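You operate a simulated robot arm through the tools that you are given. There is no shell and no other tool. Be economical: measure what you need, move in short steps, check, and stop when the job is done.

You are at the controls of a simulated robot arm. One attempt, no reset.

Task
Stop the green-taped cycler, pull its card and rerun the plate on the program the thick white card names.
Fine: the thick yellow card goes on the loading bench; wait for DONE.
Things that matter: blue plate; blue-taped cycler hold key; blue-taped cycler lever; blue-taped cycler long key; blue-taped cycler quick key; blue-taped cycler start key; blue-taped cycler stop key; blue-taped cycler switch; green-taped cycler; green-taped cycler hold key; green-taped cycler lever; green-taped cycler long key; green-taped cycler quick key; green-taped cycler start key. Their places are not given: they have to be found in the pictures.

The check looks at the end state, three seconds after you hand in, the way a careful person would. Anything else that was tipped, shoved, dropped, spilled or broken makes it a failure.

Robot
A 7-joint arm with a two-finger parallel gripper, fixed in place. Base frame: the origin is at the foot of the arm, x ahead of it, y to its left, z up. Units: mm, rad, N and s.
With the tool pointing down near the work surface it reaches from about 280 to 680 mm from the base axis. Its first joint turns from -1.152 to 1.152 rad. Payload 1.57 kg.
Tool frame: the origin (TCP) lies between the finger pads and is the grasp point; the fingertips stand 30 mm ahead of it; z points along the fingers, y is the line along which they close. Largest opening 110 mm; finger width 24, thickness 12; the body of the gripper, 48 by 112 mm, starts 78 mm behind the TCP.
Orientation is told as [roll, pitch, yaw] about the base's x, y, z axes, in that order, counted from this pose: with the fingers straight down and closing along the base's y, the tool's x points along the base's -x, its y along +y and its z along -z.

Tools
- The arm moves only by the tool step_arm. Its argument "rows" is a list that holds one entry, the list of rows, each a list of 7 numbers: the shift along the tool's x, y, z in units of 20 mm (1.0 is 20 mm), then the turn, a rotation vector about the tool's x, y, z in units of 5 degrees (1.0 is 5 degrees), then the gripper command, from -1 (shut) to 1 (fully open), values between in proportion. In form: [[[x, y, z, ax, ay, az, jaw], ...]]. A call has 1 to 20 rows; each row shifts and turns the commanded pose from where the row before left it, along the tool's axes as they then stand. A call with a number of a shift or a turn outside -1 to 1 is refused whole. A row lasts 0.2 s, in which the tool goes at most 50 mm and 0.15 rad; a call with a longer step from one row to the next is refused whole, and so is a gripper value outside its range. Where a pose cannot be reached the arm comes as near as it can. A force on the tool above 40 N (or 10 N above the force at the start of the call, whichever is more), or a blocked arm, ends the call early, and 0.2 s more pass. The fingers move at their own pace (about 108 mm/s each) and stop on an object; they squeeze with about 23 N. The grip force told is the motor's: it shows also when the fingers shut on nothing. Time passes only in rows, and 0.2 s behind the last, so rows that do not move let the fingers close. It gives the time, the measured TCP pose, the force on the tool (base axes), the opening and the grip force at its end, in the units of the frame above (readings bear some noise), with the torque about the TCP (base axes, N m) and any sound that the robot's microphone picked up, and new pictures: "pictures" is both (left out), scene, wrist or none.
- Cameras (640 x 400 px; columns grow to the right, rows downward): "scene" is fixed at [186.3, -436.5, 1396.2]; the picture's right is [0.38, -0.93, 0.00], its down [-0.62, -0.25, -0.74] and it looks along [0.69, 0.28, -0.67] (base axes); focal length 247 px, centre (320, 200). "wrist" rides on the gripper at [70, 16, -141] in the tool frame; the picture's right is [-0.23, 0.97, 0.00], its down [-0.86, -0.20, -0.48] and it looks along [-0.47, -0.11, 0.88] (tool axes); focal length 222 px, centre (320, 200).
- probe_pixels(camera, pixels): for up to 12 pixels [column, row] of the newest picture of that camera ("zoom" is the newest enlarged one), the place [x, y, z] in the base frame of the surface seen there, good to about 2 mm, but the place of the scene camera against the robot may be out by one fixed shift of up to 12 mm in any direction. The clock stands still meanwhile.
- inspect(camera, box): a new picture of the part [left, top, right, bottom] of that camera's present view, enlarged. The clock stands still meanwhile.
- job_done(): hands the job in; it is judged then, once.

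Work in short steps. Measure before you move; look again where a grasp or a placing could have gone wrong, and mend it. You have 80 turns and 200 pictures in all, those below and enlarged ones among them. Open the gripper and draw the arm clear of the work before you hand the job in, unless the task says otherwise; then end with one line.

The tools are called after ">>>" by a JSON object that holds its "op" and its "data". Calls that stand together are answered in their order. step_arm: Moves the arm, as the interface text tells. Its arguments: {"type":"object","properties":{"rows":{"type":"array","items":{"type":"array","items":{"type":"array","items":{"type":"number"}}}},"pictures":{"type":"string","enum":["both","scene","wrist","none"]}},"required":["rows"]} The other tools are called the same way: probe_pixels (camera, pixels) gives the place of the surface under pixels of a picture; inspect (camera, box) takes an enlarged picture of a part of a camera's view; job_done () hands the job in.

At the start:

```text
time: 0.0
position: [449.1, -90.4, 1220.8]
tcp_rot: [-0.001, 0.0, 0.001]
force: [-0.7, -0.1, -0.5]
ft_torque: [0.02, 0.01, 0.0]
finger_gap: 110.0
grip_force: 0.1
```

scene: 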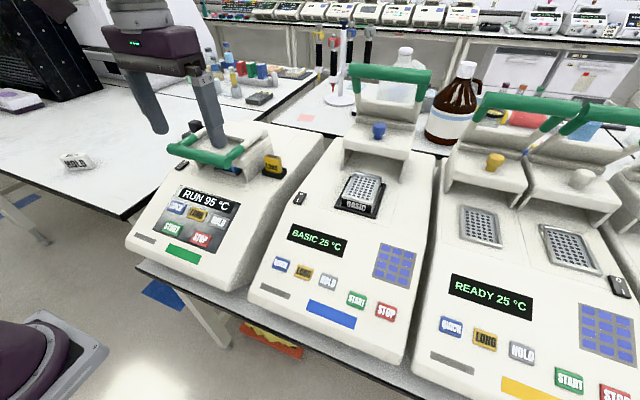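
wrist: 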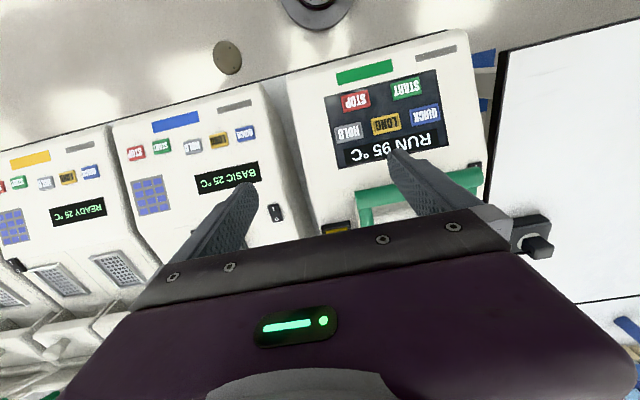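

The scene shows the green-taped cycler at left (RUN 95 °C), with a yellow LONG card near (272,165), and a HOLD white card at (77,161). I'll enlarge and probe these.

>>> {"op": "inspect", "data": {"camera": "scene", "box": [120, 100, 320, 290]}}

>>> {"op": "inspect", "data": {"camera": "scene", "box": [0, 80, 200, 220]}}

>>> {"op": "probe_pixels", "data": {"camera": "scene", "pixels": [[77, 161], [60, 190], [272, 165], [172, 228], [200, 239], [196, 214], [218, 221], [176, 209], [210, 160], [181, 255], [380, 130], [358, 190]]}}

```text
2.11 times, centred on (220, 195) of scene
```

zoom: 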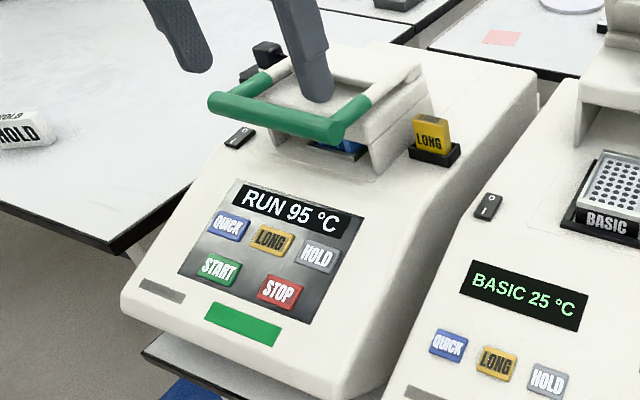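

```text
2.86 times, centred on (100, 150) of scene
```

zoom: 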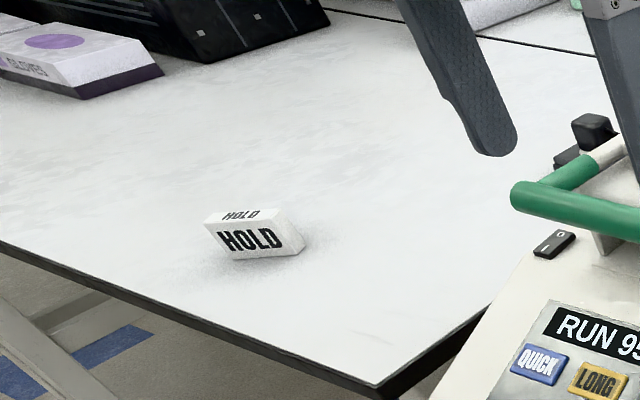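

```text
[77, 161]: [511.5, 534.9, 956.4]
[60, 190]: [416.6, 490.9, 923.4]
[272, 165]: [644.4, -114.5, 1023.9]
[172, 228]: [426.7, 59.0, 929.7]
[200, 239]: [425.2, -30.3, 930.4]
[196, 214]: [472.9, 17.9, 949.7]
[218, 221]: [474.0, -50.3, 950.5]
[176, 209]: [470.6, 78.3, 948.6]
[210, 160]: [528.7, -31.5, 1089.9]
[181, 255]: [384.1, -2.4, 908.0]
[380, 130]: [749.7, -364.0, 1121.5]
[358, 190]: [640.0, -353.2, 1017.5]
```

The white card reads HOLD and the yellow LONG card sits in the green cycler's slot. I'll look over the lid, the benches and the other cyclers.

>>> {"op": "inspect", "data": {"camera": "scene", "box": [150, 110, 300, 200]}}

>>> {"op": "inspect", "data": {"camera": "scene", "box": [150, 20, 400, 160]}}

>>> {"op": "inspect", "data": {"camera": "scene", "box": [380, 60, 640, 300]}}

>>> {"op": "inspect", "data": {"camera": "wrist", "box": [280, 20, 640, 250]}}

```text
4.27 times, centred on (225, 155) of scene
```

zoom: 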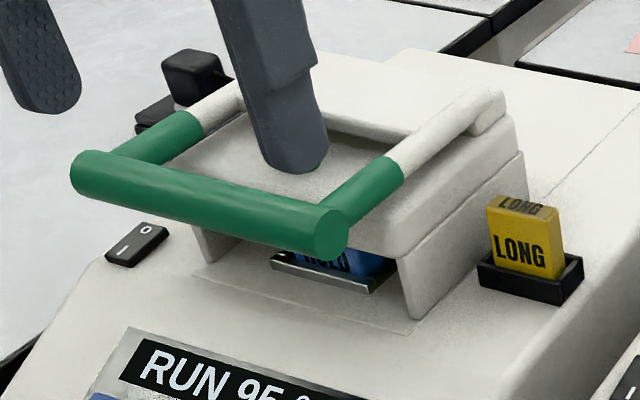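

```text
2.56 times, centred on (275, 90) of scene
```

zoom: 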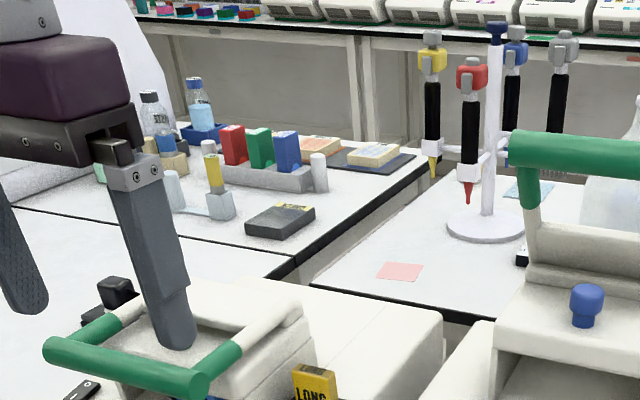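

```text
1.67 times, centred on (510, 180) of scene
```

zoom: 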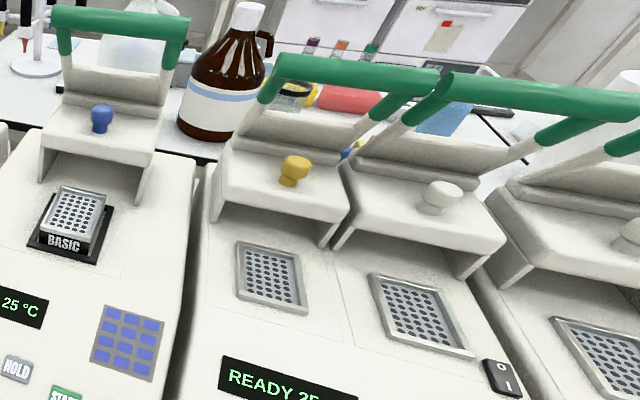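

```text
1.74 times, centred on (460, 135) of wrist
```

zoom: 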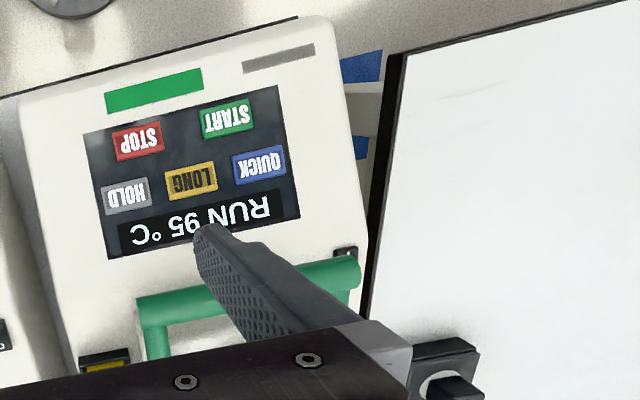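

I'll probe the keys with the wrist camera, which doesn't carry the scene camera's fixed shift, and probe the card and nearby features.

>>> {"op": "probe_pixels", "data": {"camera": "wrist", "pixels": [[355, 99], [407, 88], [349, 132], [386, 124], [425, 115], [343, 95], [367, 105], [340, 229], [364, 72], [530, 240], [470, 167], [560, 150]]}}

>>> {"op": "probe_pixels", "data": {"camera": "scene", "pixels": [[200, 239], [172, 228], [220, 221], [196, 215], [176, 209], [268, 160], [275, 160], [270, 173], [193, 127], [190, 135], [100, 190], [181, 167]]}}

>>> {"op": "inspect", "data": {"camera": "scene", "box": [250, 145, 300, 180]}}

```text
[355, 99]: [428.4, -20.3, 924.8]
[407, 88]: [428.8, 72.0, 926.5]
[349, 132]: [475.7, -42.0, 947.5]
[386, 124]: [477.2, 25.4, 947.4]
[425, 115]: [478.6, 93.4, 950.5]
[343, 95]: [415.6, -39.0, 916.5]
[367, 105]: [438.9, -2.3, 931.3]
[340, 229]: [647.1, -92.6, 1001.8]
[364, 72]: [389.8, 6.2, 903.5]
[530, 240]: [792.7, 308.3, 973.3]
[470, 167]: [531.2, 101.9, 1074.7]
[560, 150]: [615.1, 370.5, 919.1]
```

```text
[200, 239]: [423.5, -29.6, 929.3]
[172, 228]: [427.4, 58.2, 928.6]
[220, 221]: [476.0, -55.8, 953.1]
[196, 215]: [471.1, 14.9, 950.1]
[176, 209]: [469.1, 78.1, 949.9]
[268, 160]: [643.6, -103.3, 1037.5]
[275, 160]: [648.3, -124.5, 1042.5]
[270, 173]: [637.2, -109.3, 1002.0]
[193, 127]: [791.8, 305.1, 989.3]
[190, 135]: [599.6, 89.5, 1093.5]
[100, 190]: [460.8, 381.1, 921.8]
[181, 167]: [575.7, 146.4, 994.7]
```

```text
11.43 times, centred on (275, 162) of scene
```

zoom: 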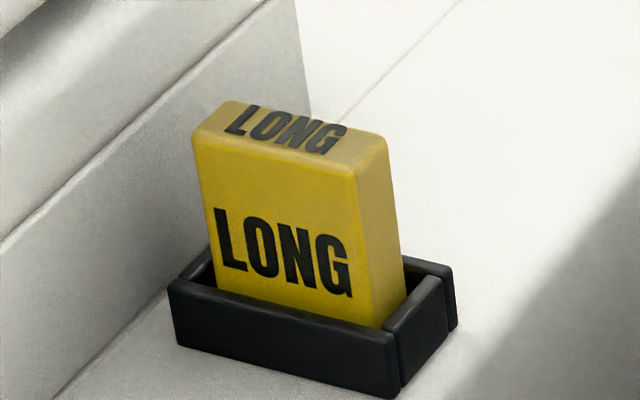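

The scene camera seems off by about (-4,-10,+3). I'll measure the card's geometry from the zoom.

>>> {"op": "probe_pixels", "data": {"camera": "zoom", "pixels": [[200, 145], [350, 175], [240, 105], [375, 145], [225, 280], [350, 315], [290, 140], [280, 240], [285, 340], [430, 270], [120, 330], [380, 240]]}}

>>> {"op": "inspect", "data": {"camera": "wrist", "box": [320, 50, 480, 170]}}

```text
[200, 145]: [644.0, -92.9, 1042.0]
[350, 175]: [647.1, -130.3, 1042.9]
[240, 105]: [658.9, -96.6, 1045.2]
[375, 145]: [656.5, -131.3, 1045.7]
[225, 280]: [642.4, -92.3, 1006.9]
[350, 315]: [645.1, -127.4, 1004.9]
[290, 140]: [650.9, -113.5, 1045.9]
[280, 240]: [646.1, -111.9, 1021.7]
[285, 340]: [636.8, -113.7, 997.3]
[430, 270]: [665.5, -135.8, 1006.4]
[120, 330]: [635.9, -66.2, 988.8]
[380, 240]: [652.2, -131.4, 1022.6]
```

```text
3.33 times, centred on (400, 110) of wrist
```

zoom: 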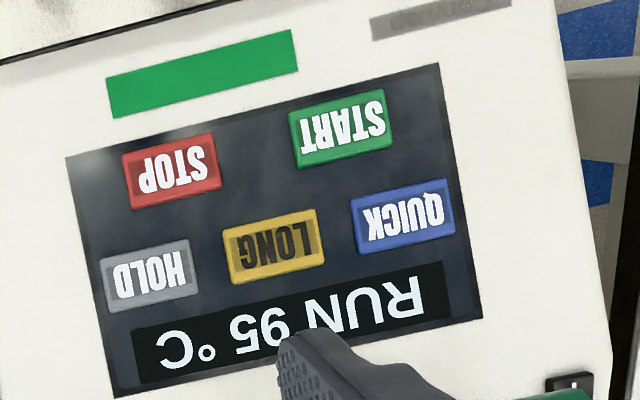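

STOP is at about (430,-20,925) and the panel slopes about 23°. I'll shut the fingers, move over STOP and tilt the tool to the panel normal.

>>> {"op": "step_arm", "data": {"rows": [[[0.33, 0.35, 0.93, 0, 0, 0, -1], [0.33, 0.35, 0.93, 0, 0, 0, -1], [0.33, 0.35, 0.93, 0, 0, 0, -1], [0.33, 0.35, 0.93, 0, 0, 0, -1], [0.33, 0.35, 0.93, 0, 0, 0, -1], [0.33, 0.35, 0.93, 0, 0, 0, -1], [0.33, 0.35, 0.93, 0, 0, 0, -1], [0.33, 0.35, 0.93, 0, 0, 0, -1], [0.33, 0.35, 0.93, 0, 0, 0, -1], [0.33, 0.35, 0.93, 0, 0, 0, -1], [0, 0, 0, 0, -0.92, 0, -1], [0, 0, 0, 0, -0.92, 0, -1], [0, 0, 0, 0, -0.92, 0, -1], [0, 0, 0, 0, -0.92, 0, -1], [0, 0, 0, 0, -0.92, 0, -1], [0, 0, 0, 0, 0, 0, -1]]]}}

```text
time: 3.4
position: [383.0, -21.5, 1033.3]
tcp_rot: [0.006, -0.366, -0.002]
force: [-0.1, -0.2, -0.6]
ft_torque: [0.01, 0.0, 0.01]
finger_gap: 0.2
grip_force: 21.4
```

scene: 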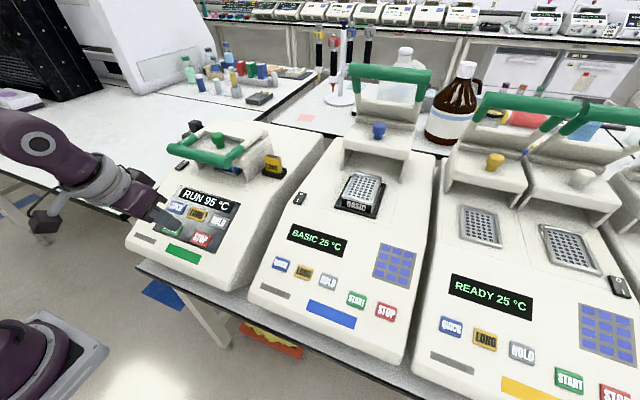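
wrist: 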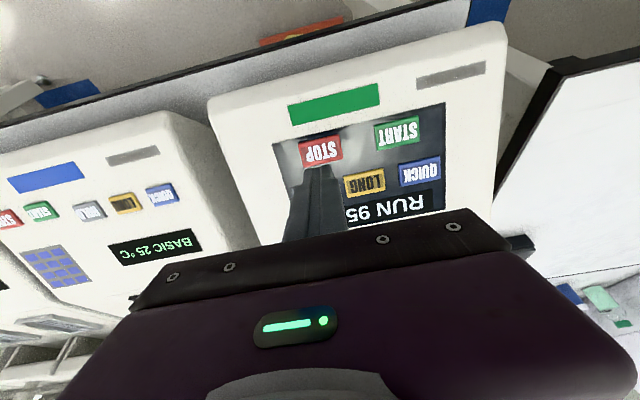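

Good pose. I'll re-measure STOP (321,150), START (398,132) and the panel from this closer view.

>>> {"op": "probe_pixels", "data": {"camera": "wrist", "pixels": [[320, 149], [398, 133], [420, 171], [365, 184], [303, 142], [338, 142], [320, 163], [318, 137], [290, 160], [370, 150]]}}

>>> {"op": "inspect", "data": {"camera": "wrist", "box": [260, 70, 460, 230]}}

```text
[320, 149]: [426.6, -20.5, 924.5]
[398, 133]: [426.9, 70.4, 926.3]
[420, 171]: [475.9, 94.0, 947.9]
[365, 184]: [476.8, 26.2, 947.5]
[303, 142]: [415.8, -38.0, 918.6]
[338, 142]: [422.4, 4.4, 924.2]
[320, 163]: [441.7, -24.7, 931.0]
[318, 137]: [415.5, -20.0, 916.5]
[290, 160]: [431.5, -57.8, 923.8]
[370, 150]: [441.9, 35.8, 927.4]
```

```text
2.50 times, centred on (360, 150) of wrist
```

zoom: 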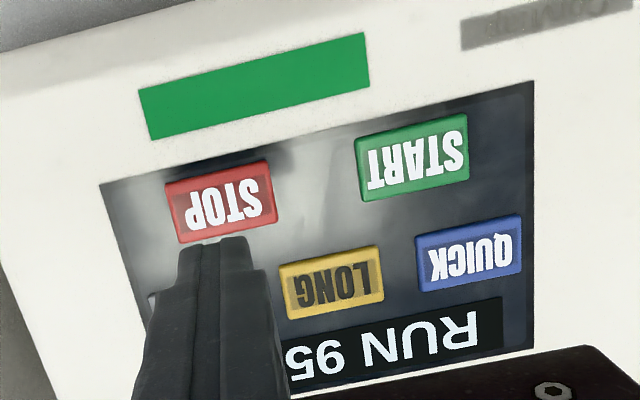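

STOP centre is about (428,-19,925), so the tip contacts after about 85 mm of advance. I'll advance 74 mm, then creep.

>>> {"op": "step_arm", "data": {"rows": [[[-0.19, 0.1, 0.9, 0, 0, 0, -1], [0, 0, 0.9, 0, 0, 0, -1], [0, 0, 0.9, 0, 0, 0, -1], [0, 0, 0.7, 0, 0, 0, -1], [0, 0, 0.3, 0, 0, 0, -1], [0, 0, 0, 0, 0, 0, -1]]]}}

```text
time: 4.8
position: [415.4, -19.7, 967.6]
tcp_rot: [0.001, -0.403, 0.002]
force: [-0.6, -0.4, 0.0]
ft_torque: [-0.01, 0.02, 0.03]
finger_gap: 0.1
grip_force: 21.3
```

scene: 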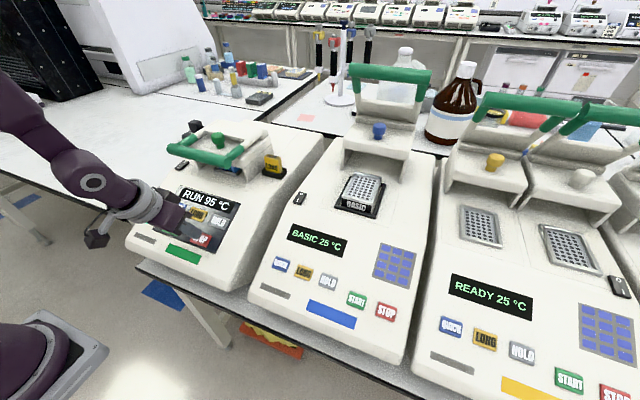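
wrist: 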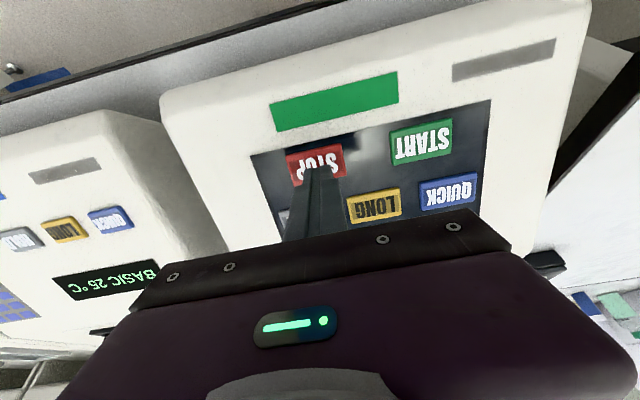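

The tip is about 13 mm above STOP. I'll creep in with 3 mm rows.

>>> {"op": "step_arm", "data": {"rows": [[[0, 0, 0.2, 0, 0, 0, -1], [0, 0, 0.2, 0, 0, 0, -1], [0, 0, 0.15, 0, 0, 0, -1], [0, 0, 0.1, 0, 0, 0, -1], [0, 0, 0, 0, 0, 0, -1]]], "pictures": "scene"}}

```text
time: 6.0
position: [421.5, -18.1, 956.2]
tcp_rot: [0.001, -0.401, 0.0]
force: [-0.3, 0.0, 1.2]
ft_torque: [-0.03, 0.01, 0.0]
finger_gap: 0.0
grip_force: 20.7
```

scene: 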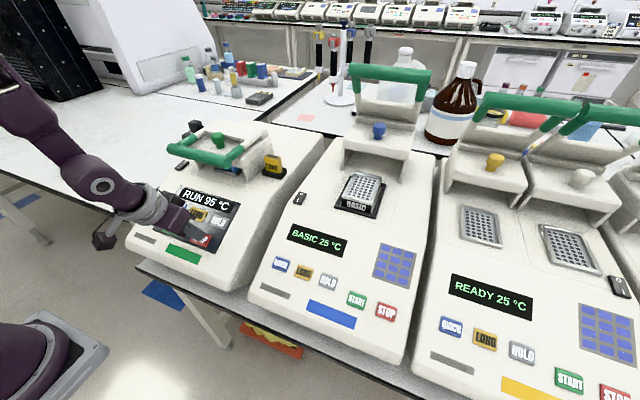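

Force 1.2 N, so contact is near. I'll keep creeping at 1 mm per row.

>>> {"op": "step_arm", "data": {"rows": [[[0, 0, 0.06, 0, 0, 0, -1], [0, 0, 0.06, 0, 0, 0, -1], [0, 0, 0.06, 0, 0, 0, -1], [0, 0, 0, 0, 0, 0, -1]]], "pictures": "scene"}}

```text
time: 7.0
position: [423.1, -18.7, 953.4]
tcp_rot: [0.0, -0.402, 0.0]
force: [-0.3, -1.1, 4.7]
ft_torque: [-0.01, -0.1, -0.05]
finger_gap: 0.0
grip_force: 21.7
heard: click
```

scene: 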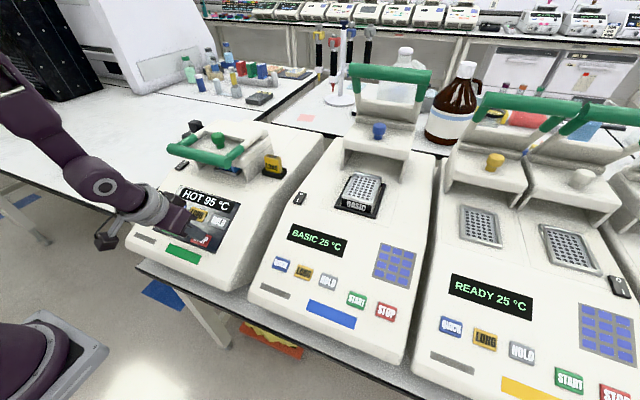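

Click heard and the display now reads "HOT 95 °C", so it has stopped. I'll back off, untilt, rise and go toward the card while opening the gripper.

>>> {"op": "step_arm", "data": {"rows": [[[0, 0, -0.5, 0, 0, 0, -1], [0, 0, -1, 0, 0, 0, -1], [0, 0, -1, 0, 0, 0, -1], [0, 0, -1, 0, 0, 0, -1], [0, 0, -1, 0, 0, 0, -1], [0, 0, -1, 0, 1, 0, -1], [0, 0, -1, 0, 1, 0, -1], [0, 0, -1, 0, 1, 0, -1], [0, 0, -1, 0, 1, 0, -1], [0, 0, -1, 0, 0.6, 0, -1], [0, 0, -1, 0, 0, 0, -1], [0, 0, -1, 0, 0, 0, -0.3], [0, 0, 0, 0, 0, 0, -0.3]]]}}

```text
time: 9.8
position: [365.5, -19.8, 1172.7]
tcp_rot: [-0.002, 0.001, -0.001]
force: [-0.6, 0.1, -0.5]
ft_torque: [-0.01, 0.01, 0.0]
finger_gap: 38.6
grip_force: 0.0
```

scene: 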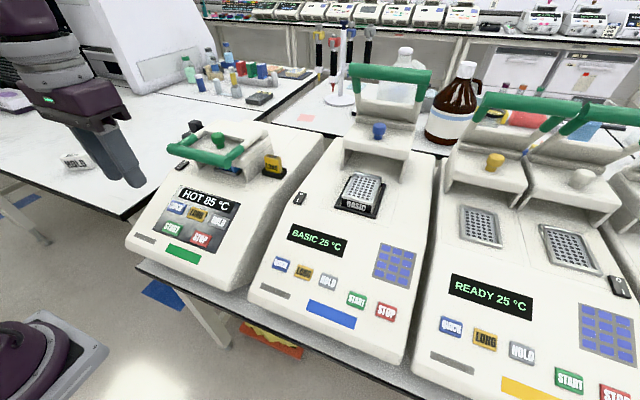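
wrist: 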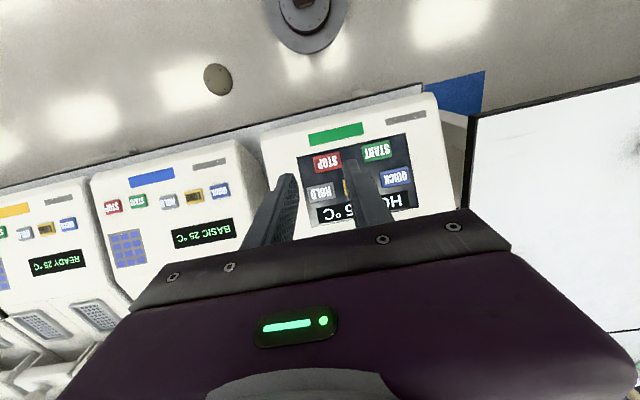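

It's cooling (85 °C). I'll go up and across, over the card at around (654,-102).

>>> {"op": "step_arm", "data": {"rows": [[[0, 0, -0.7, 0, 0, 0, -0.3], [0, 0, -0.7, 0, 0, 0, -0.3], [-0.96, -0.27, 0, 0, 0, 0, -0.3], [-0.96, -0.27, 0, 0, 0, 0, -0.3], [-0.96, -0.27, 0, 0, 0, 0, -0.3], [-0.96, -0.27, 0, 0, 0, 0, -0.3], [-0.96, -0.27, 0, 0, 0, 0, -0.3], [-0.96, -0.27, 0, 0, 0, 0, -0.3], [-0.96, -0.27, 0, 0, 0, 0, -0.3], [-0.96, -0.27, 0, 0, 0, 0, -0.3], [-0.96, -0.27, 0, 0, 0, 0, -0.3], [-0.96, -0.27, 0, 0, 0, 0, -0.3], [-0.96, -0.27, 0, 0, 0, 0, -0.3], [-0.96, -0.27, 0, 0, 0, 0, -0.3], [-0.96, -0.27, 0, 0, 0, 0, -0.3], [-0.96, -0.27, 0, 0, 0, 0, -0.3], [-0.96, -0.27, 0, 0, 0, 0, -0.3], [0, 0, 0, 0, 0, 0, -0.3]]]}}

>>> {"op": "step_arm", "data": {"rows": [[[0, 0, 0, 0, 0, -1, -0.3], [0, 0, 0, 0, 0, -1, -0.3], [0, 0, 0, 0, 0, -1, -0.3], [0, 0, 0, 0, 0, -1, -0.3], [0, 0, 0, 0, 0, -1, -0.3], [0, 0, 0, 0, 0, -1, -0.3], [0, 0, 0, 0, 0, -1, -0.3], [0, 0, 0, 0, 0, -1, -0.3], [0, 0, 0, 0, 0, -1, -0.3], [0, 0, 0, 0, 0, -1, -0.3], [0, 0, 0, 0, 0, -1, -0.3], [0, 0, 0, 0, 0, -1, -0.3], [0, 0, 0, 0, 0, -1, -0.3], [0, 0, 0, 0, 0, -1, -0.3], [0, 0, 0, 0, 0, -1, -0.3], [0, 0, 0, 0, 0, -1, -0.3], [0, 0, 0, 0, 0, -1, -0.3], [0, 0, 0, 0, 0, -1, -0.3], [0, 0, 0, 0, 0, 0, -0.3]]]}}

```text
time: 13.6
position: [598.4, -85.1, 1196.8]
tcp_rot: [0.0, -0.002, -0.002]
force: [0.4, -0.1, -0.2]
ft_torque: [-0.01, -0.03, 0.0]
finger_gap: 38.1
grip_force: 0.1
out of reach, approached as far as the arm can: row 14, 15, 16, 17
```

scene: 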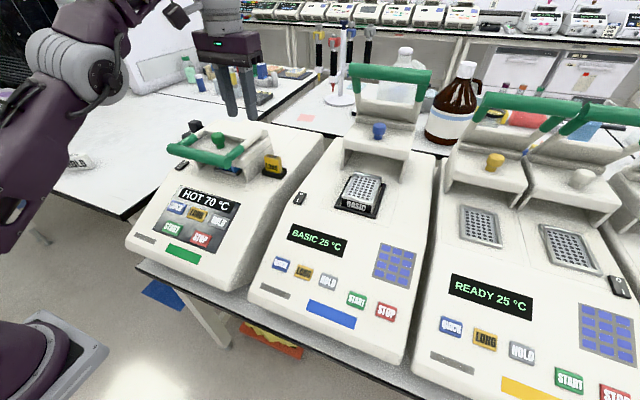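
wrist: 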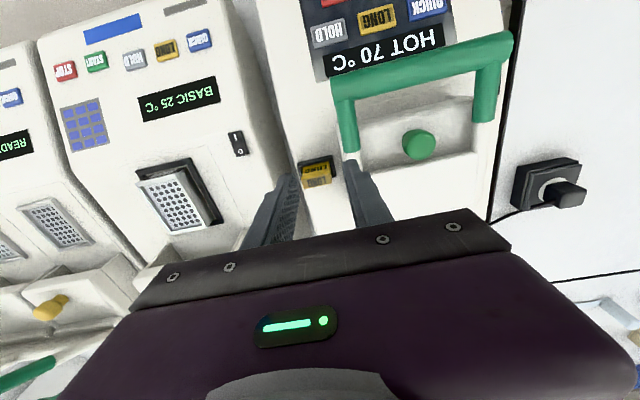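

```text
time: 17.6
position: [597.0, -84.7, 1197.2]
tcp_rot: [0.0, -0.001, 1.573]
force: [0.5, 0.1, 0.1]
ft_torque: [0.0, 0.02, 0.03]
finger_gap: 38.5
grip_force: 0.1
```

scene: 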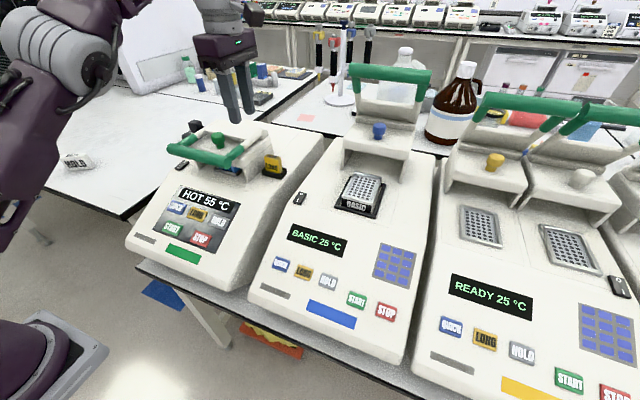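
wrist: 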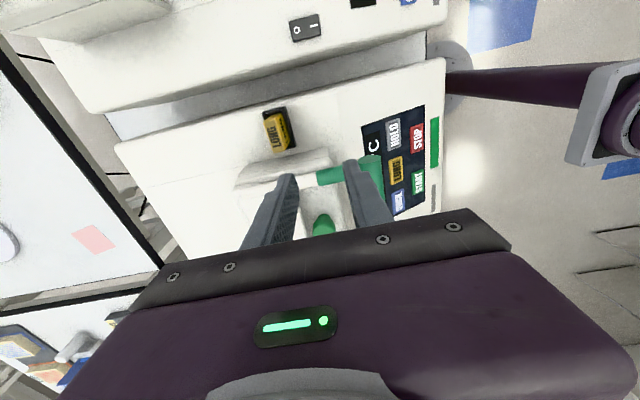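

Height limits reach here, and reach should grow lower down. I'll probe the card and handle in the wrist view.

>>> {"op": "inspect", "data": {"camera": "wrist", "box": [220, 80, 400, 200]}}

>>> {"op": "probe_pixels", "data": {"camera": "wrist", "pixels": [[271, 134], [274, 118], [284, 130], [270, 148], [285, 112], [320, 178], [322, 225], [300, 160], [266, 128], [276, 135]]}}

```text
3.33 times, centred on (310, 140) of wrist
```

zoom: 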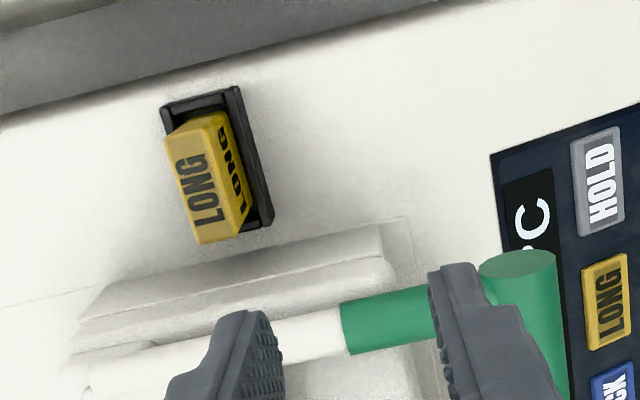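

```text
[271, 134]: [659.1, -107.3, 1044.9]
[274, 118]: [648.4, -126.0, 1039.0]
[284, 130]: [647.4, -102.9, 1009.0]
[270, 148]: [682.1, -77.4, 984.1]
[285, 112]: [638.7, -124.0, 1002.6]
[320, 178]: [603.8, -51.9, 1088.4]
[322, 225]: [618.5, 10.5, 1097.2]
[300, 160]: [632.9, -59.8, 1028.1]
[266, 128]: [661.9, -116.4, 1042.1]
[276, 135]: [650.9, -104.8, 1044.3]
```

I'll probe the card's top face on the zoom picture.

>>> {"op": "probe_pixels", "data": {"camera": "zoom", "pixels": [[172, 145], [208, 125], [200, 180], [205, 235], [236, 215], [180, 180], [222, 170], [240, 180], [255, 170], [263, 215], [190, 100], [225, 140]]}}

```text
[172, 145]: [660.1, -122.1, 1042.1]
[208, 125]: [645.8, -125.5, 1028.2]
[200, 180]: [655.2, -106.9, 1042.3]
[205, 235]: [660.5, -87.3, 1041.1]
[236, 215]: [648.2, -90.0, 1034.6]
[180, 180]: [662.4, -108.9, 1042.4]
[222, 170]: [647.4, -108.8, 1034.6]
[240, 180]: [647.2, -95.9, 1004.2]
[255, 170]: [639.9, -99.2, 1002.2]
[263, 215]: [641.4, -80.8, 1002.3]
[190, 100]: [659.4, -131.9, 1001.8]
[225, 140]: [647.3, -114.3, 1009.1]
```

The card spans x 647–662 and y -125…-85, top at 1042, slot rim at 1002. I'll descend to just above it and check alignment.

>>> {"op": "step_arm", "data": {"rows": [[[0.5, 0, 0, 0, 0, 0, -0.3], [0.5, 0, 0, 0, 0, 0, -0.3], [0, 0, 0.9, 0, 0, 0, -0.3], [0, -0.3, 0.9, 0, 0, 0, -0.3], [0, -0.6, 0.9, 0, 0, 0, -0.3], [0, -0.7, 0.9, 0, 0, 0, -0.3], [0, -0.7, 0.5, 0, 0, 0, -0.3], [0, -0.6, 0, 0, 0, 0, -0.3], [0, 0, 0, 0, 0, 0, -0.3]]]}}

```text
time: 19.6
position: [644.0, -103.5, 1114.8]
tcp_rot: [-0.001, 0.0, 1.571]
force: [-0.2, -1.0, -0.3]
ft_torque: [0.0, 0.0, 0.01]
finger_gap: 38.6
grip_force: 0.0
out of reach, approached as far as the arm can: row 7, 8
```

scene: 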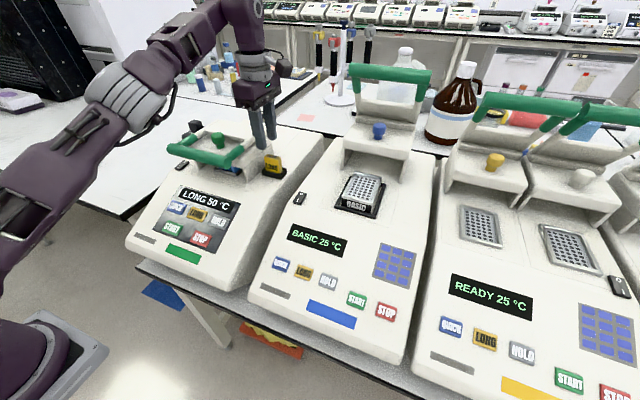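
wrist: 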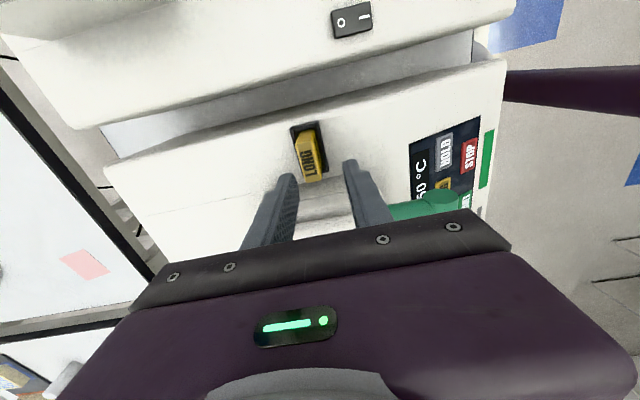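

The display reads LONG 50 °C. I'll lower 20 mm (tip stays above the card), then go forward 11 mm.

>>> {"op": "step_arm", "data": {"rows": [[[0, 0, 0.7, 0, 0, 0, -0.3], [0, 0, 0.3, 0, 0, 0, -0.3], [0, -0.55, 0, 0, 0, 0, -0.3], [0, 0, 0, 0, 0, 0, -0.3]]]}}

```text
time: 20.6
position: [652.1, -94.1, 1100.9]
tcp_rot: [-0.015, 0.02, 1.625]
force: [0.0, -0.1, -0.1]
ft_torque: [0.0, -0.01, -0.03]
finger_gap: 38.6
grip_force: 0.0
out of reach, approached as far as the arm can: row 3
```

scene: 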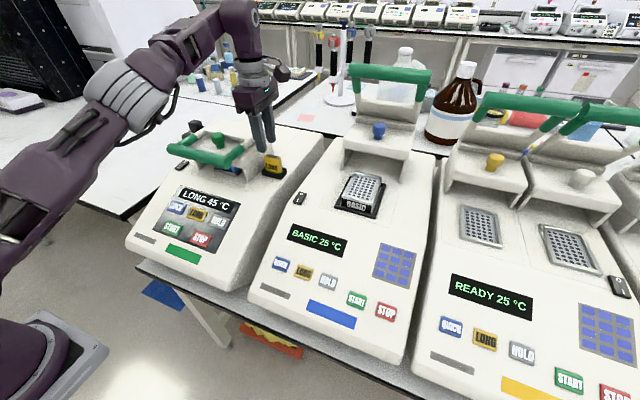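
wrist: 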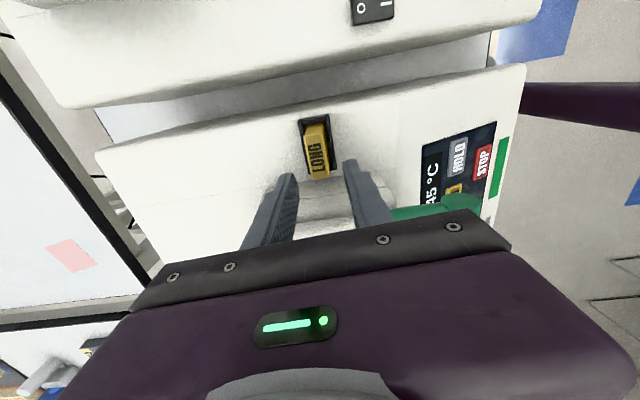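

The reach clip drifted the pose to y -94 with small tilts. I'll lower 15 mm and then correct y and orientation.

>>> {"op": "step_arm", "data": {"rows": [[[0, 0, 0.4, 0, 0, 0, -0.3], [0, 0, 0.35, 0, 0, 0, -0.3], [0.3, 0, 0, 0.23, -0.17, 0.62, -0.3], [0.25, 0, 0, 0, 0, 0, -0.3], [0, 0, 0, 0, 0, 0, -0.3]]], "pictures": "wrist"}}

```text
time: 21.8
position: [653.8, -113.5, 1079.2]
tcp_rot: [-0.018, -0.017, 1.516]
force: [-0.3, -0.3, 0.0]
ft_torque: [0.01, -0.02, -0.03]
finger_gap: 38.5
grip_force: 0.0
```

wrist: 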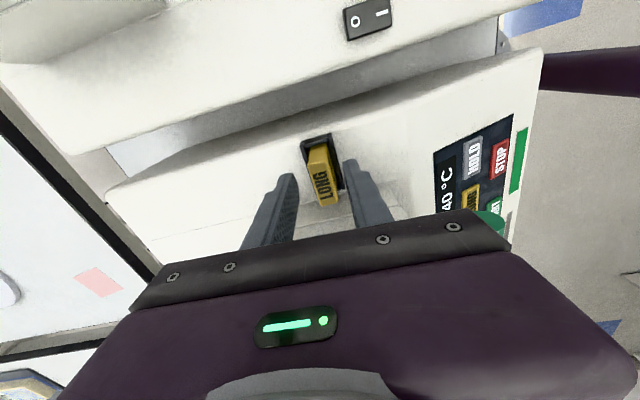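

The command had kept the true pose, so my corrections overshot. I'll undo the rotation and y offset.

>>> {"op": "step_arm", "data": {"rows": [[[-0.42, 0, 0, -0.23, 0.17, -0.62, -0.3], [0, 0, 0, 0, 0, 0, -0.3]]]}}

```text
time: 22.4
position: [654.3, -107.5, 1079.5]
tcp_rot: [-0.001, 0.0, 1.57]
force: [0.0, -0.5, -0.2]
ft_torque: [0.0, -0.03, 0.02]
finger_gap: 38.3
grip_force: 0.0
```

scene: 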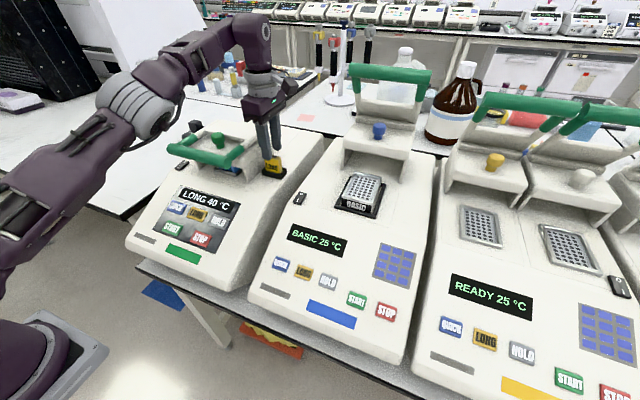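
wrist: 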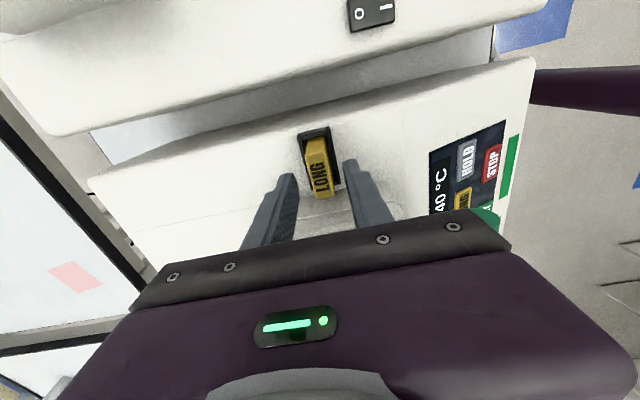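

The pose is (654.3,-107.5,1079.5), square and centred over the card. I'll descend 39 mm, then close.

>>> {"op": "step_arm", "data": {"rows": [[[-0.12, -0.03, 0.5, 0, 0, 0, -0.3], [0, 0, 0.5, 0, 0, 0, -0.3], [0, 0, 0.5, 0, 0, 0, -0.3], [0, 0, 0.4, 0, 0, 0, -0.3], [0, 0, 0, 0, 0, 0, -0.3]]]}}

```text
time: 23.6
position: [654.5, -103.4, 1042.4]
tcp_rot: [-0.001, -0.001, 1.569]
force: [0.7, 0.0, -0.7]
ft_torque: [0.02, -0.02, 0.0]
finger_gap: 38.5
grip_force: 0.0
```

scene: 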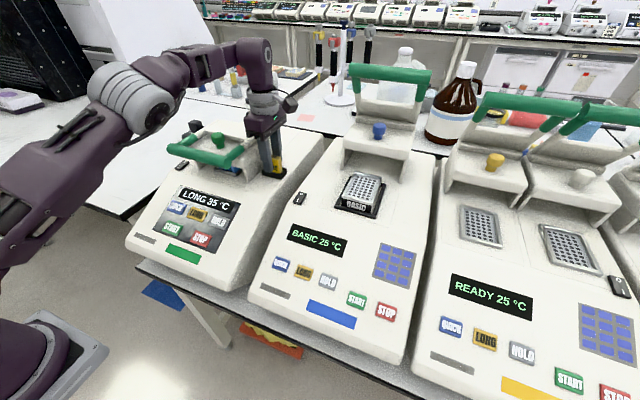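
wrist: 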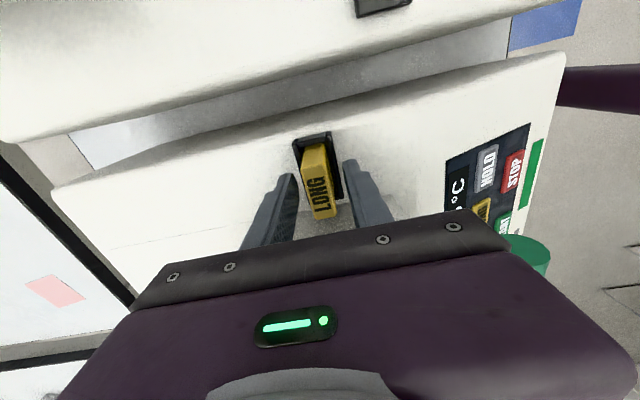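

The card is between the fingers. I'll close and lift slightly.

>>> {"op": "step_arm", "data": {"rows": [[[0, 0, 0.1, 0, 0, 0, -0.3], [0, 0, 0, 0, 0, 0, -1], [0, 0, 0, 0, 0, 0, -1], [0, 0, -0.3, 0, 0, 0, -1], [0, 0, -0.5, 0, 0, 0, -1], [0, 0, -0.5, 0, 0, 0, -1], [0, 0, 0, 0, 0, 0, -1]]]}}

```text
time: 25.2
position: [654.8, -103.0, 1065.5]
tcp_rot: [-0.001, 0.001, 1.57]
force: [-0.5, -0.3, -0.8]
ft_torque: [0.0, -0.02, -0.01]
finger_gap: 17.4
grip_force: 22.9
```

scene: 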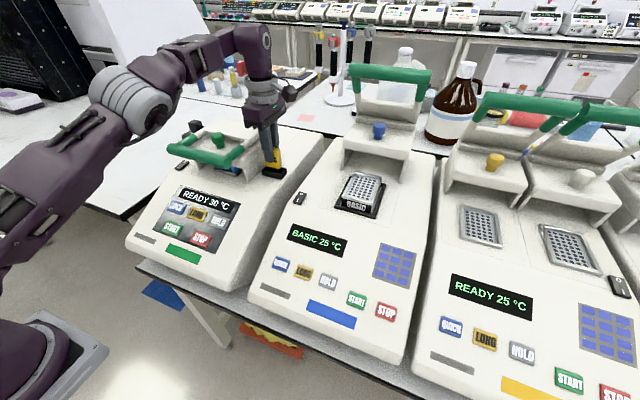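
wrist: 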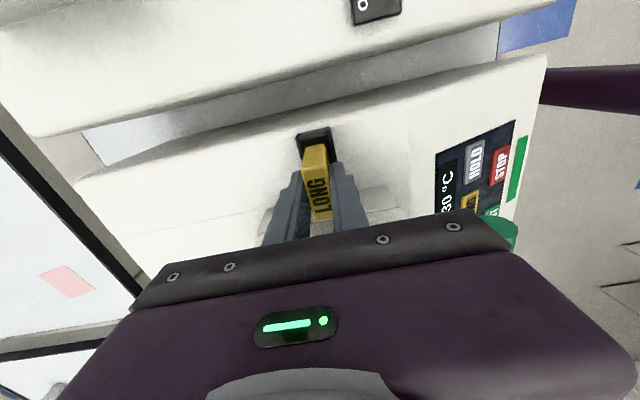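

The card is gripped (17.4 mm) and the display reads READY 30 °C. I'll lift straight up, then draw back toward x≈450 at height.

>>> {"op": "step_arm", "data": {"rows": [[[0, 0, -0.8, 0, 0, 0, -1], [0, 0.3, -0.9, 0, 0, 0, -1], [0, 0.8, -0.6, 0, 0, 0, -1], [0, 0.8, -0.6, 0, 0, 0, -1], [0, 0.9, -0.4, 0, 0, 0, -1], [0, 0.9, -0.4, 0, 0, 0, -1], [0, 0.9, -0.4, 0, 0, 0, -1], [0, 0.9, -0.3, 0, 0, 0, -1], [0, 0.9, 0, 0, 0, 0, -1], [0, 0.9, 0, 0, 0, 0, -1], [0, 0.9, 0, 0, 0, 0, -1], [0, 0.9, 0, 0, 0, 0, -1], [0, 0.9, 0, 0, 0, 0, -1], [0, 0, 0, 0, 0, 0, -1]]]}}

```text
time: 28.2
position: [455.5, -104.8, 1154.6]
tcp_rot: [0.0, -0.001, 1.57]
force: [0.5, -1.1, -0.4]
ft_torque: [0.01, 0.03, 0.03]
finger_gap: 17.1
grip_force: 22.8
```

scene: 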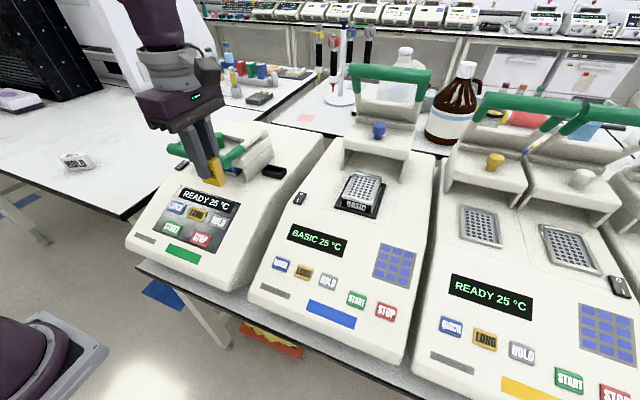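
wrist: 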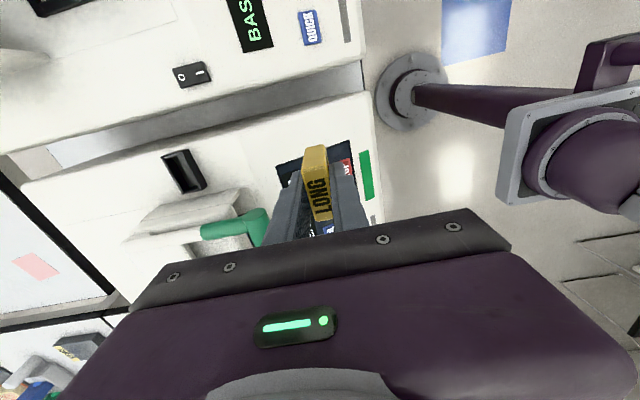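

The slot is empty and the card is held. I'll traverse left over the panel toward the left bench.

>>> {"op": "step_arm", "data": {"rows": [[[-1, 0, 0, 0, 0, 0, -1], [-1, 0, 0, 0, 0, 0, -1], [-1, 0, 0, 0, 0, 0, -1], [-1, 0, 0, 0, 0, 0, -1], [-1, 0, 0, 0, 0, 0, -1], [-1, 0, 0, 0, 0, 0, -1], [-1, 0, 0, 0, 0, 0, -1], [-1, 0, 0, 0, 0, 0, -1], [-1, 0, 0, 0, 0, 0, -1], [-1, 0, 0, 0, 0, 0, -1], [-1, 0, 0, 0, 0, 0, -1], [-1, 0, 0, 0, 0, 0, -1], [-1, 0, 0, 0, 0, 0, -1], [-1, 0, 0, 0, 0, 0, -1], [-1, 0, 0, 0, 0, 0, -1], [-1, 0, 0, 0, 0, 0, -1], [-1, 0, 0, 0, 0, 0, -1], [-1, -0.5, 0, 0, 0, 0, -1], [-1, -0.5, 0, 0, 0, 0, -1], [-1, -0.5, 0, 0, 0, 0, -1]]]}}

```text
time: 32.4
position: [485.8, 297.1, 1154.1]
tcp_rot: [0.0, -0.002, 1.569]
force: [1.0, 0.0, -1.4]
ft_torque: [0.0, 0.02, -0.01]
finger_gap: 17.1
grip_force: 23.3
```

scene: 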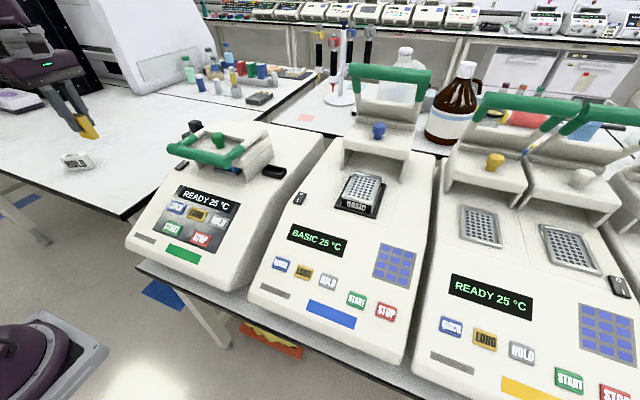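
wrist: 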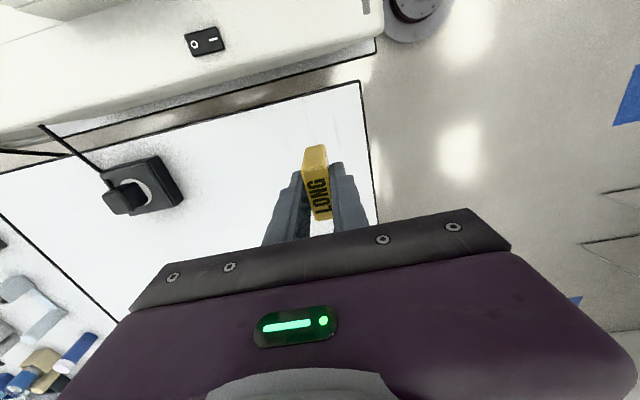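

The card is over the bench. I'll probe the bench surface, its edges and the card.

>>> {"op": "probe_pixels", "data": {"camera": "wrist", "pixels": [[355, 90], [365, 150], [372, 200], [270, 150], [240, 115], [220, 190], [250, 200], [316, 150], [320, 215], [312, 180]]}}

>>> {"op": "probe_pixels", "data": {"camera": "scene", "pixels": [[80, 133], [94, 135], [84, 120], [88, 138], [77, 160], [110, 150]]}}

>>> {"op": "inspect", "data": {"camera": "scene", "box": [40, 80, 140, 180]}}

```text
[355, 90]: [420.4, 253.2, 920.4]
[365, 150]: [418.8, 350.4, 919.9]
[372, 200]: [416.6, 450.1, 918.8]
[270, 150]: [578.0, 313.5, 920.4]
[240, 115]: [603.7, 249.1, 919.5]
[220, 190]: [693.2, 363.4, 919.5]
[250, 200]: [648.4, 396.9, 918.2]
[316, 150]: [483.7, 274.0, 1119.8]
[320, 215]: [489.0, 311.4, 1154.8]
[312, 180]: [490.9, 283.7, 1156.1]
```

```text
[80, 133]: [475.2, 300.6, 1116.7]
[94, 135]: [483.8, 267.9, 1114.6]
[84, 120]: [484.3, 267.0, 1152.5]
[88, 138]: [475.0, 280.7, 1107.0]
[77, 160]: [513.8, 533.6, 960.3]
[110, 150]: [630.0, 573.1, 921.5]
```

```text
4.00 times, centred on (90, 130) of scene
```

zoom: 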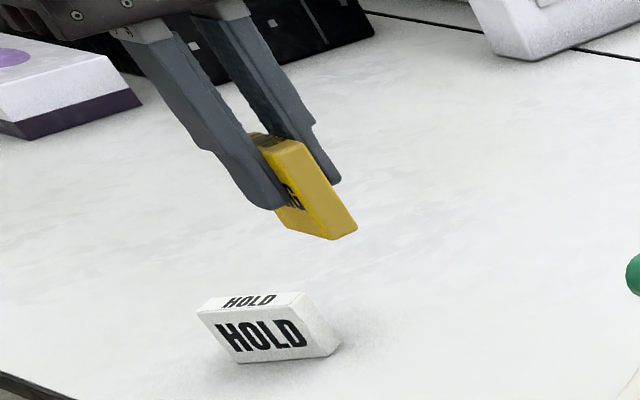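

The bench surface is at z 920 and the card's bottom is about 53 mm below the TCP. I'll descend 160 mm, moving 20 mm further left.

>>> {"op": "step_arm", "data": {"rows": [[[-0.5, 0, 0.8, 0, 0, 0, -1], [-0.5, 0, 1, 0, 0, 0, -1], [0, 0, 1, 0, 0, 0, -1], [0, 0, 1, 0, 0, 0, -1], [0, 0, 1, 0, 0, 0, -1], [0, 0, 1, 0, 0, 0, -1], [0, 0, 1, 0, 0, 0, -1], [0, 0, 0.7, 0, 0, 0, -1], [0, 0, 0.5, 0, 0, 0, -1], [0, 0, 0, 0, 0, 0, -1]]]}}

>>> {"op": "inspect", "data": {"camera": "scene", "box": [40, 110, 160, 210]}}

```text
time: 34.6
position: [484.7, 317.3, 992.1]
tcp_rot: [0.0, 0.0, 1.571]
force: [-1.9, 0.1, -0.6]
ft_torque: [-0.02, -0.01, 0.0]
finger_gap: 17.4
grip_force: 23.0
```

scene: 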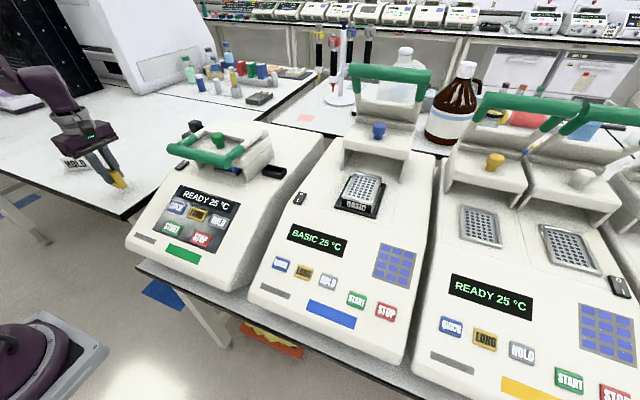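
wrist: 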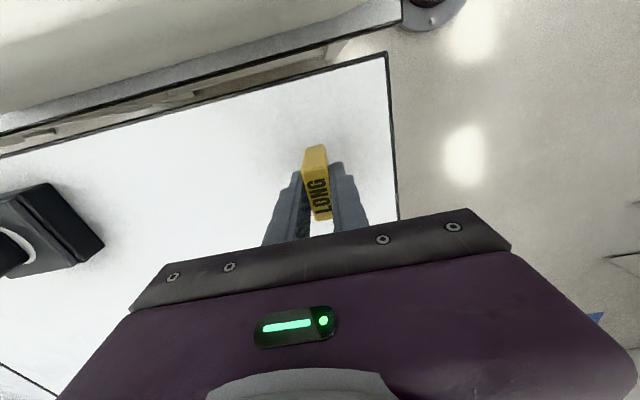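

```text
4.00 times, centred on (100, 160) of scene
```

zoom: 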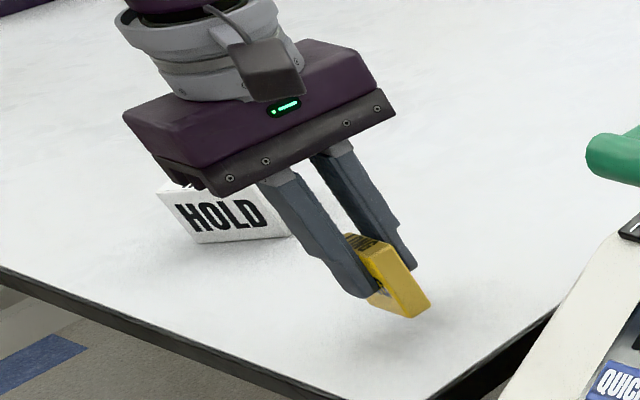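

I'll creep down until contact is felt.

>>> {"op": "step_arm", "data": {"rows": [[[0, 0, 0.25, 0, 0, 0, -1], [0, 0, 0.2, 0, 0, 0, -1], [0, 0, 0.15, 0, 0, 0, -1], [0, 0, 0.1, 0, 0, 0, -1], [0, 0, 0, 0, 0, 0, -1]]], "pictures": "none"}}

>>> {"op": "step_arm", "data": {"rows": [[[0, 0, 0.1, 0, 0, 0, -1], [0, 0, 0.1, 0, 0, 0, -1], [0, 0, 0, 0, 0, 0, -1]]], "pictures": "scene"}}

```text
time: 35.8
position: [486.1, 316.7, 980.0]
tcp_rot: [-0.001, 0.0, 1.572]
force: [0.0, -0.3, -1.0]
ft_torque: [-0.01, 0.0, 0.0]
finger_gap: 17.4
grip_force: 23.0
```

```text
time: 36.6
position: [485.6, 316.7, 974.4]
tcp_rot: [0.0, 0.0, 1.572]
force: [0.1, -0.3, -1.2]
ft_torque: [-0.01, 0.01, -0.02]
finger_gap: 17.1
grip_force: 23.3
```

scene: 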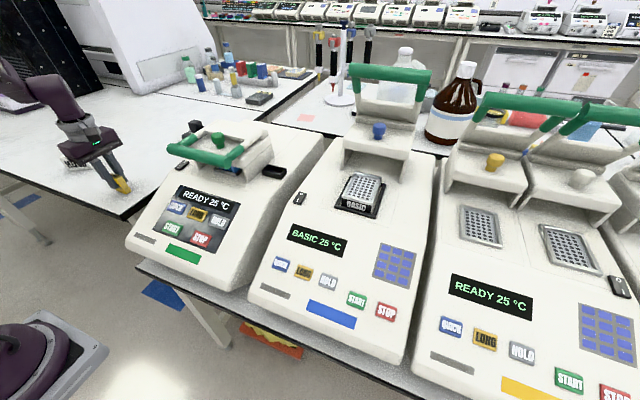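

>>> {"op": "step_arm", "data": {"rows": [[[0, 0, 0.06, 0, 0, 0, -1], [0, 0, 0.06, 0, 0, 0, -1], [0, 0, 0, 0, 0, 0, -1]]], "pictures": "none"}}

>>> {"op": "inspect", "data": {"camera": "scene", "box": [80, 140, 160, 210]}}

```text
time: 37.4
position: [484.7, 316.3, 972.8]
tcp_rot: [-0.001, 0.0, 1.571]
force: [-0.3, 0.5, -0.8]
ft_torque: [-0.01, -0.02, -0.03]
finger_gap: 17.4
grip_force: 22.7
```

```text
5.71 times, centred on (120, 175) of scene
```

zoom: 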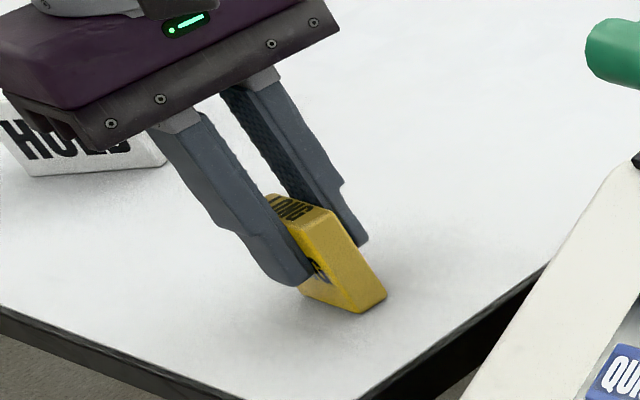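

No contact yet (force still about -1 N), but the card's bottom is very near the bench. I'll keep creeping.

>>> {"op": "step_arm", "data": {"rows": [[[0, 0, 0.06, 0, 0, 0, -1], [0, 0, 0.06, 0, 0, 0, -1], [0, 0, 0, 0, 0, 0, -1]]], "pictures": "none"}}

>>> {"op": "step_arm", "data": {"rows": [[[0, 0, 0.06, 0, 0, 0, -1], [0, 0, 0.06, 0, 0, 0, -1], [0, 0, 0, 0, 0, 0, -1]]], "pictures": "none"}}

>>> {"op": "inspect", "data": {"camera": "scene", "box": [80, 140, 160, 210]}}

```text
time: 38.2
position: [485.9, 317.0, 971.5]
tcp_rot: [-0.001, -0.003, 1.571]
force: [-0.8, -2.1, 17.6]
ft_torque: [-0.07, 0.11, -0.02]
finger_gap: 17.3
grip_force: 23.1
```

```text
time: 39.0
position: [485.5, 317.4, 968.7]
tcp_rot: [0.0, -0.001, 1.57]
force: [1.7, -1.8, 19.4]
ft_torque: [0.02, -0.1, 0.03]
finger_gap: 17.6
grip_force: 23.2
```

```text
5.71 times, centred on (120, 175) of scene
```

zoom: 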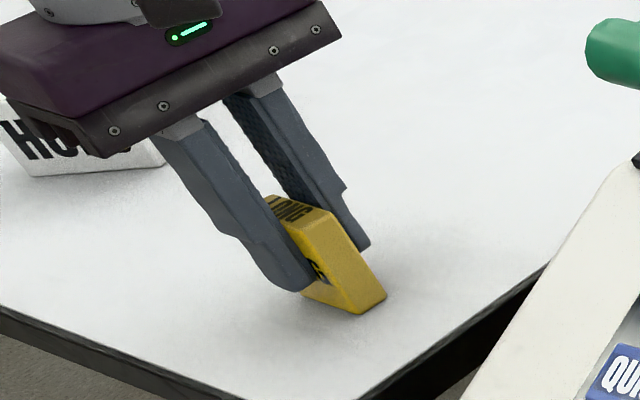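

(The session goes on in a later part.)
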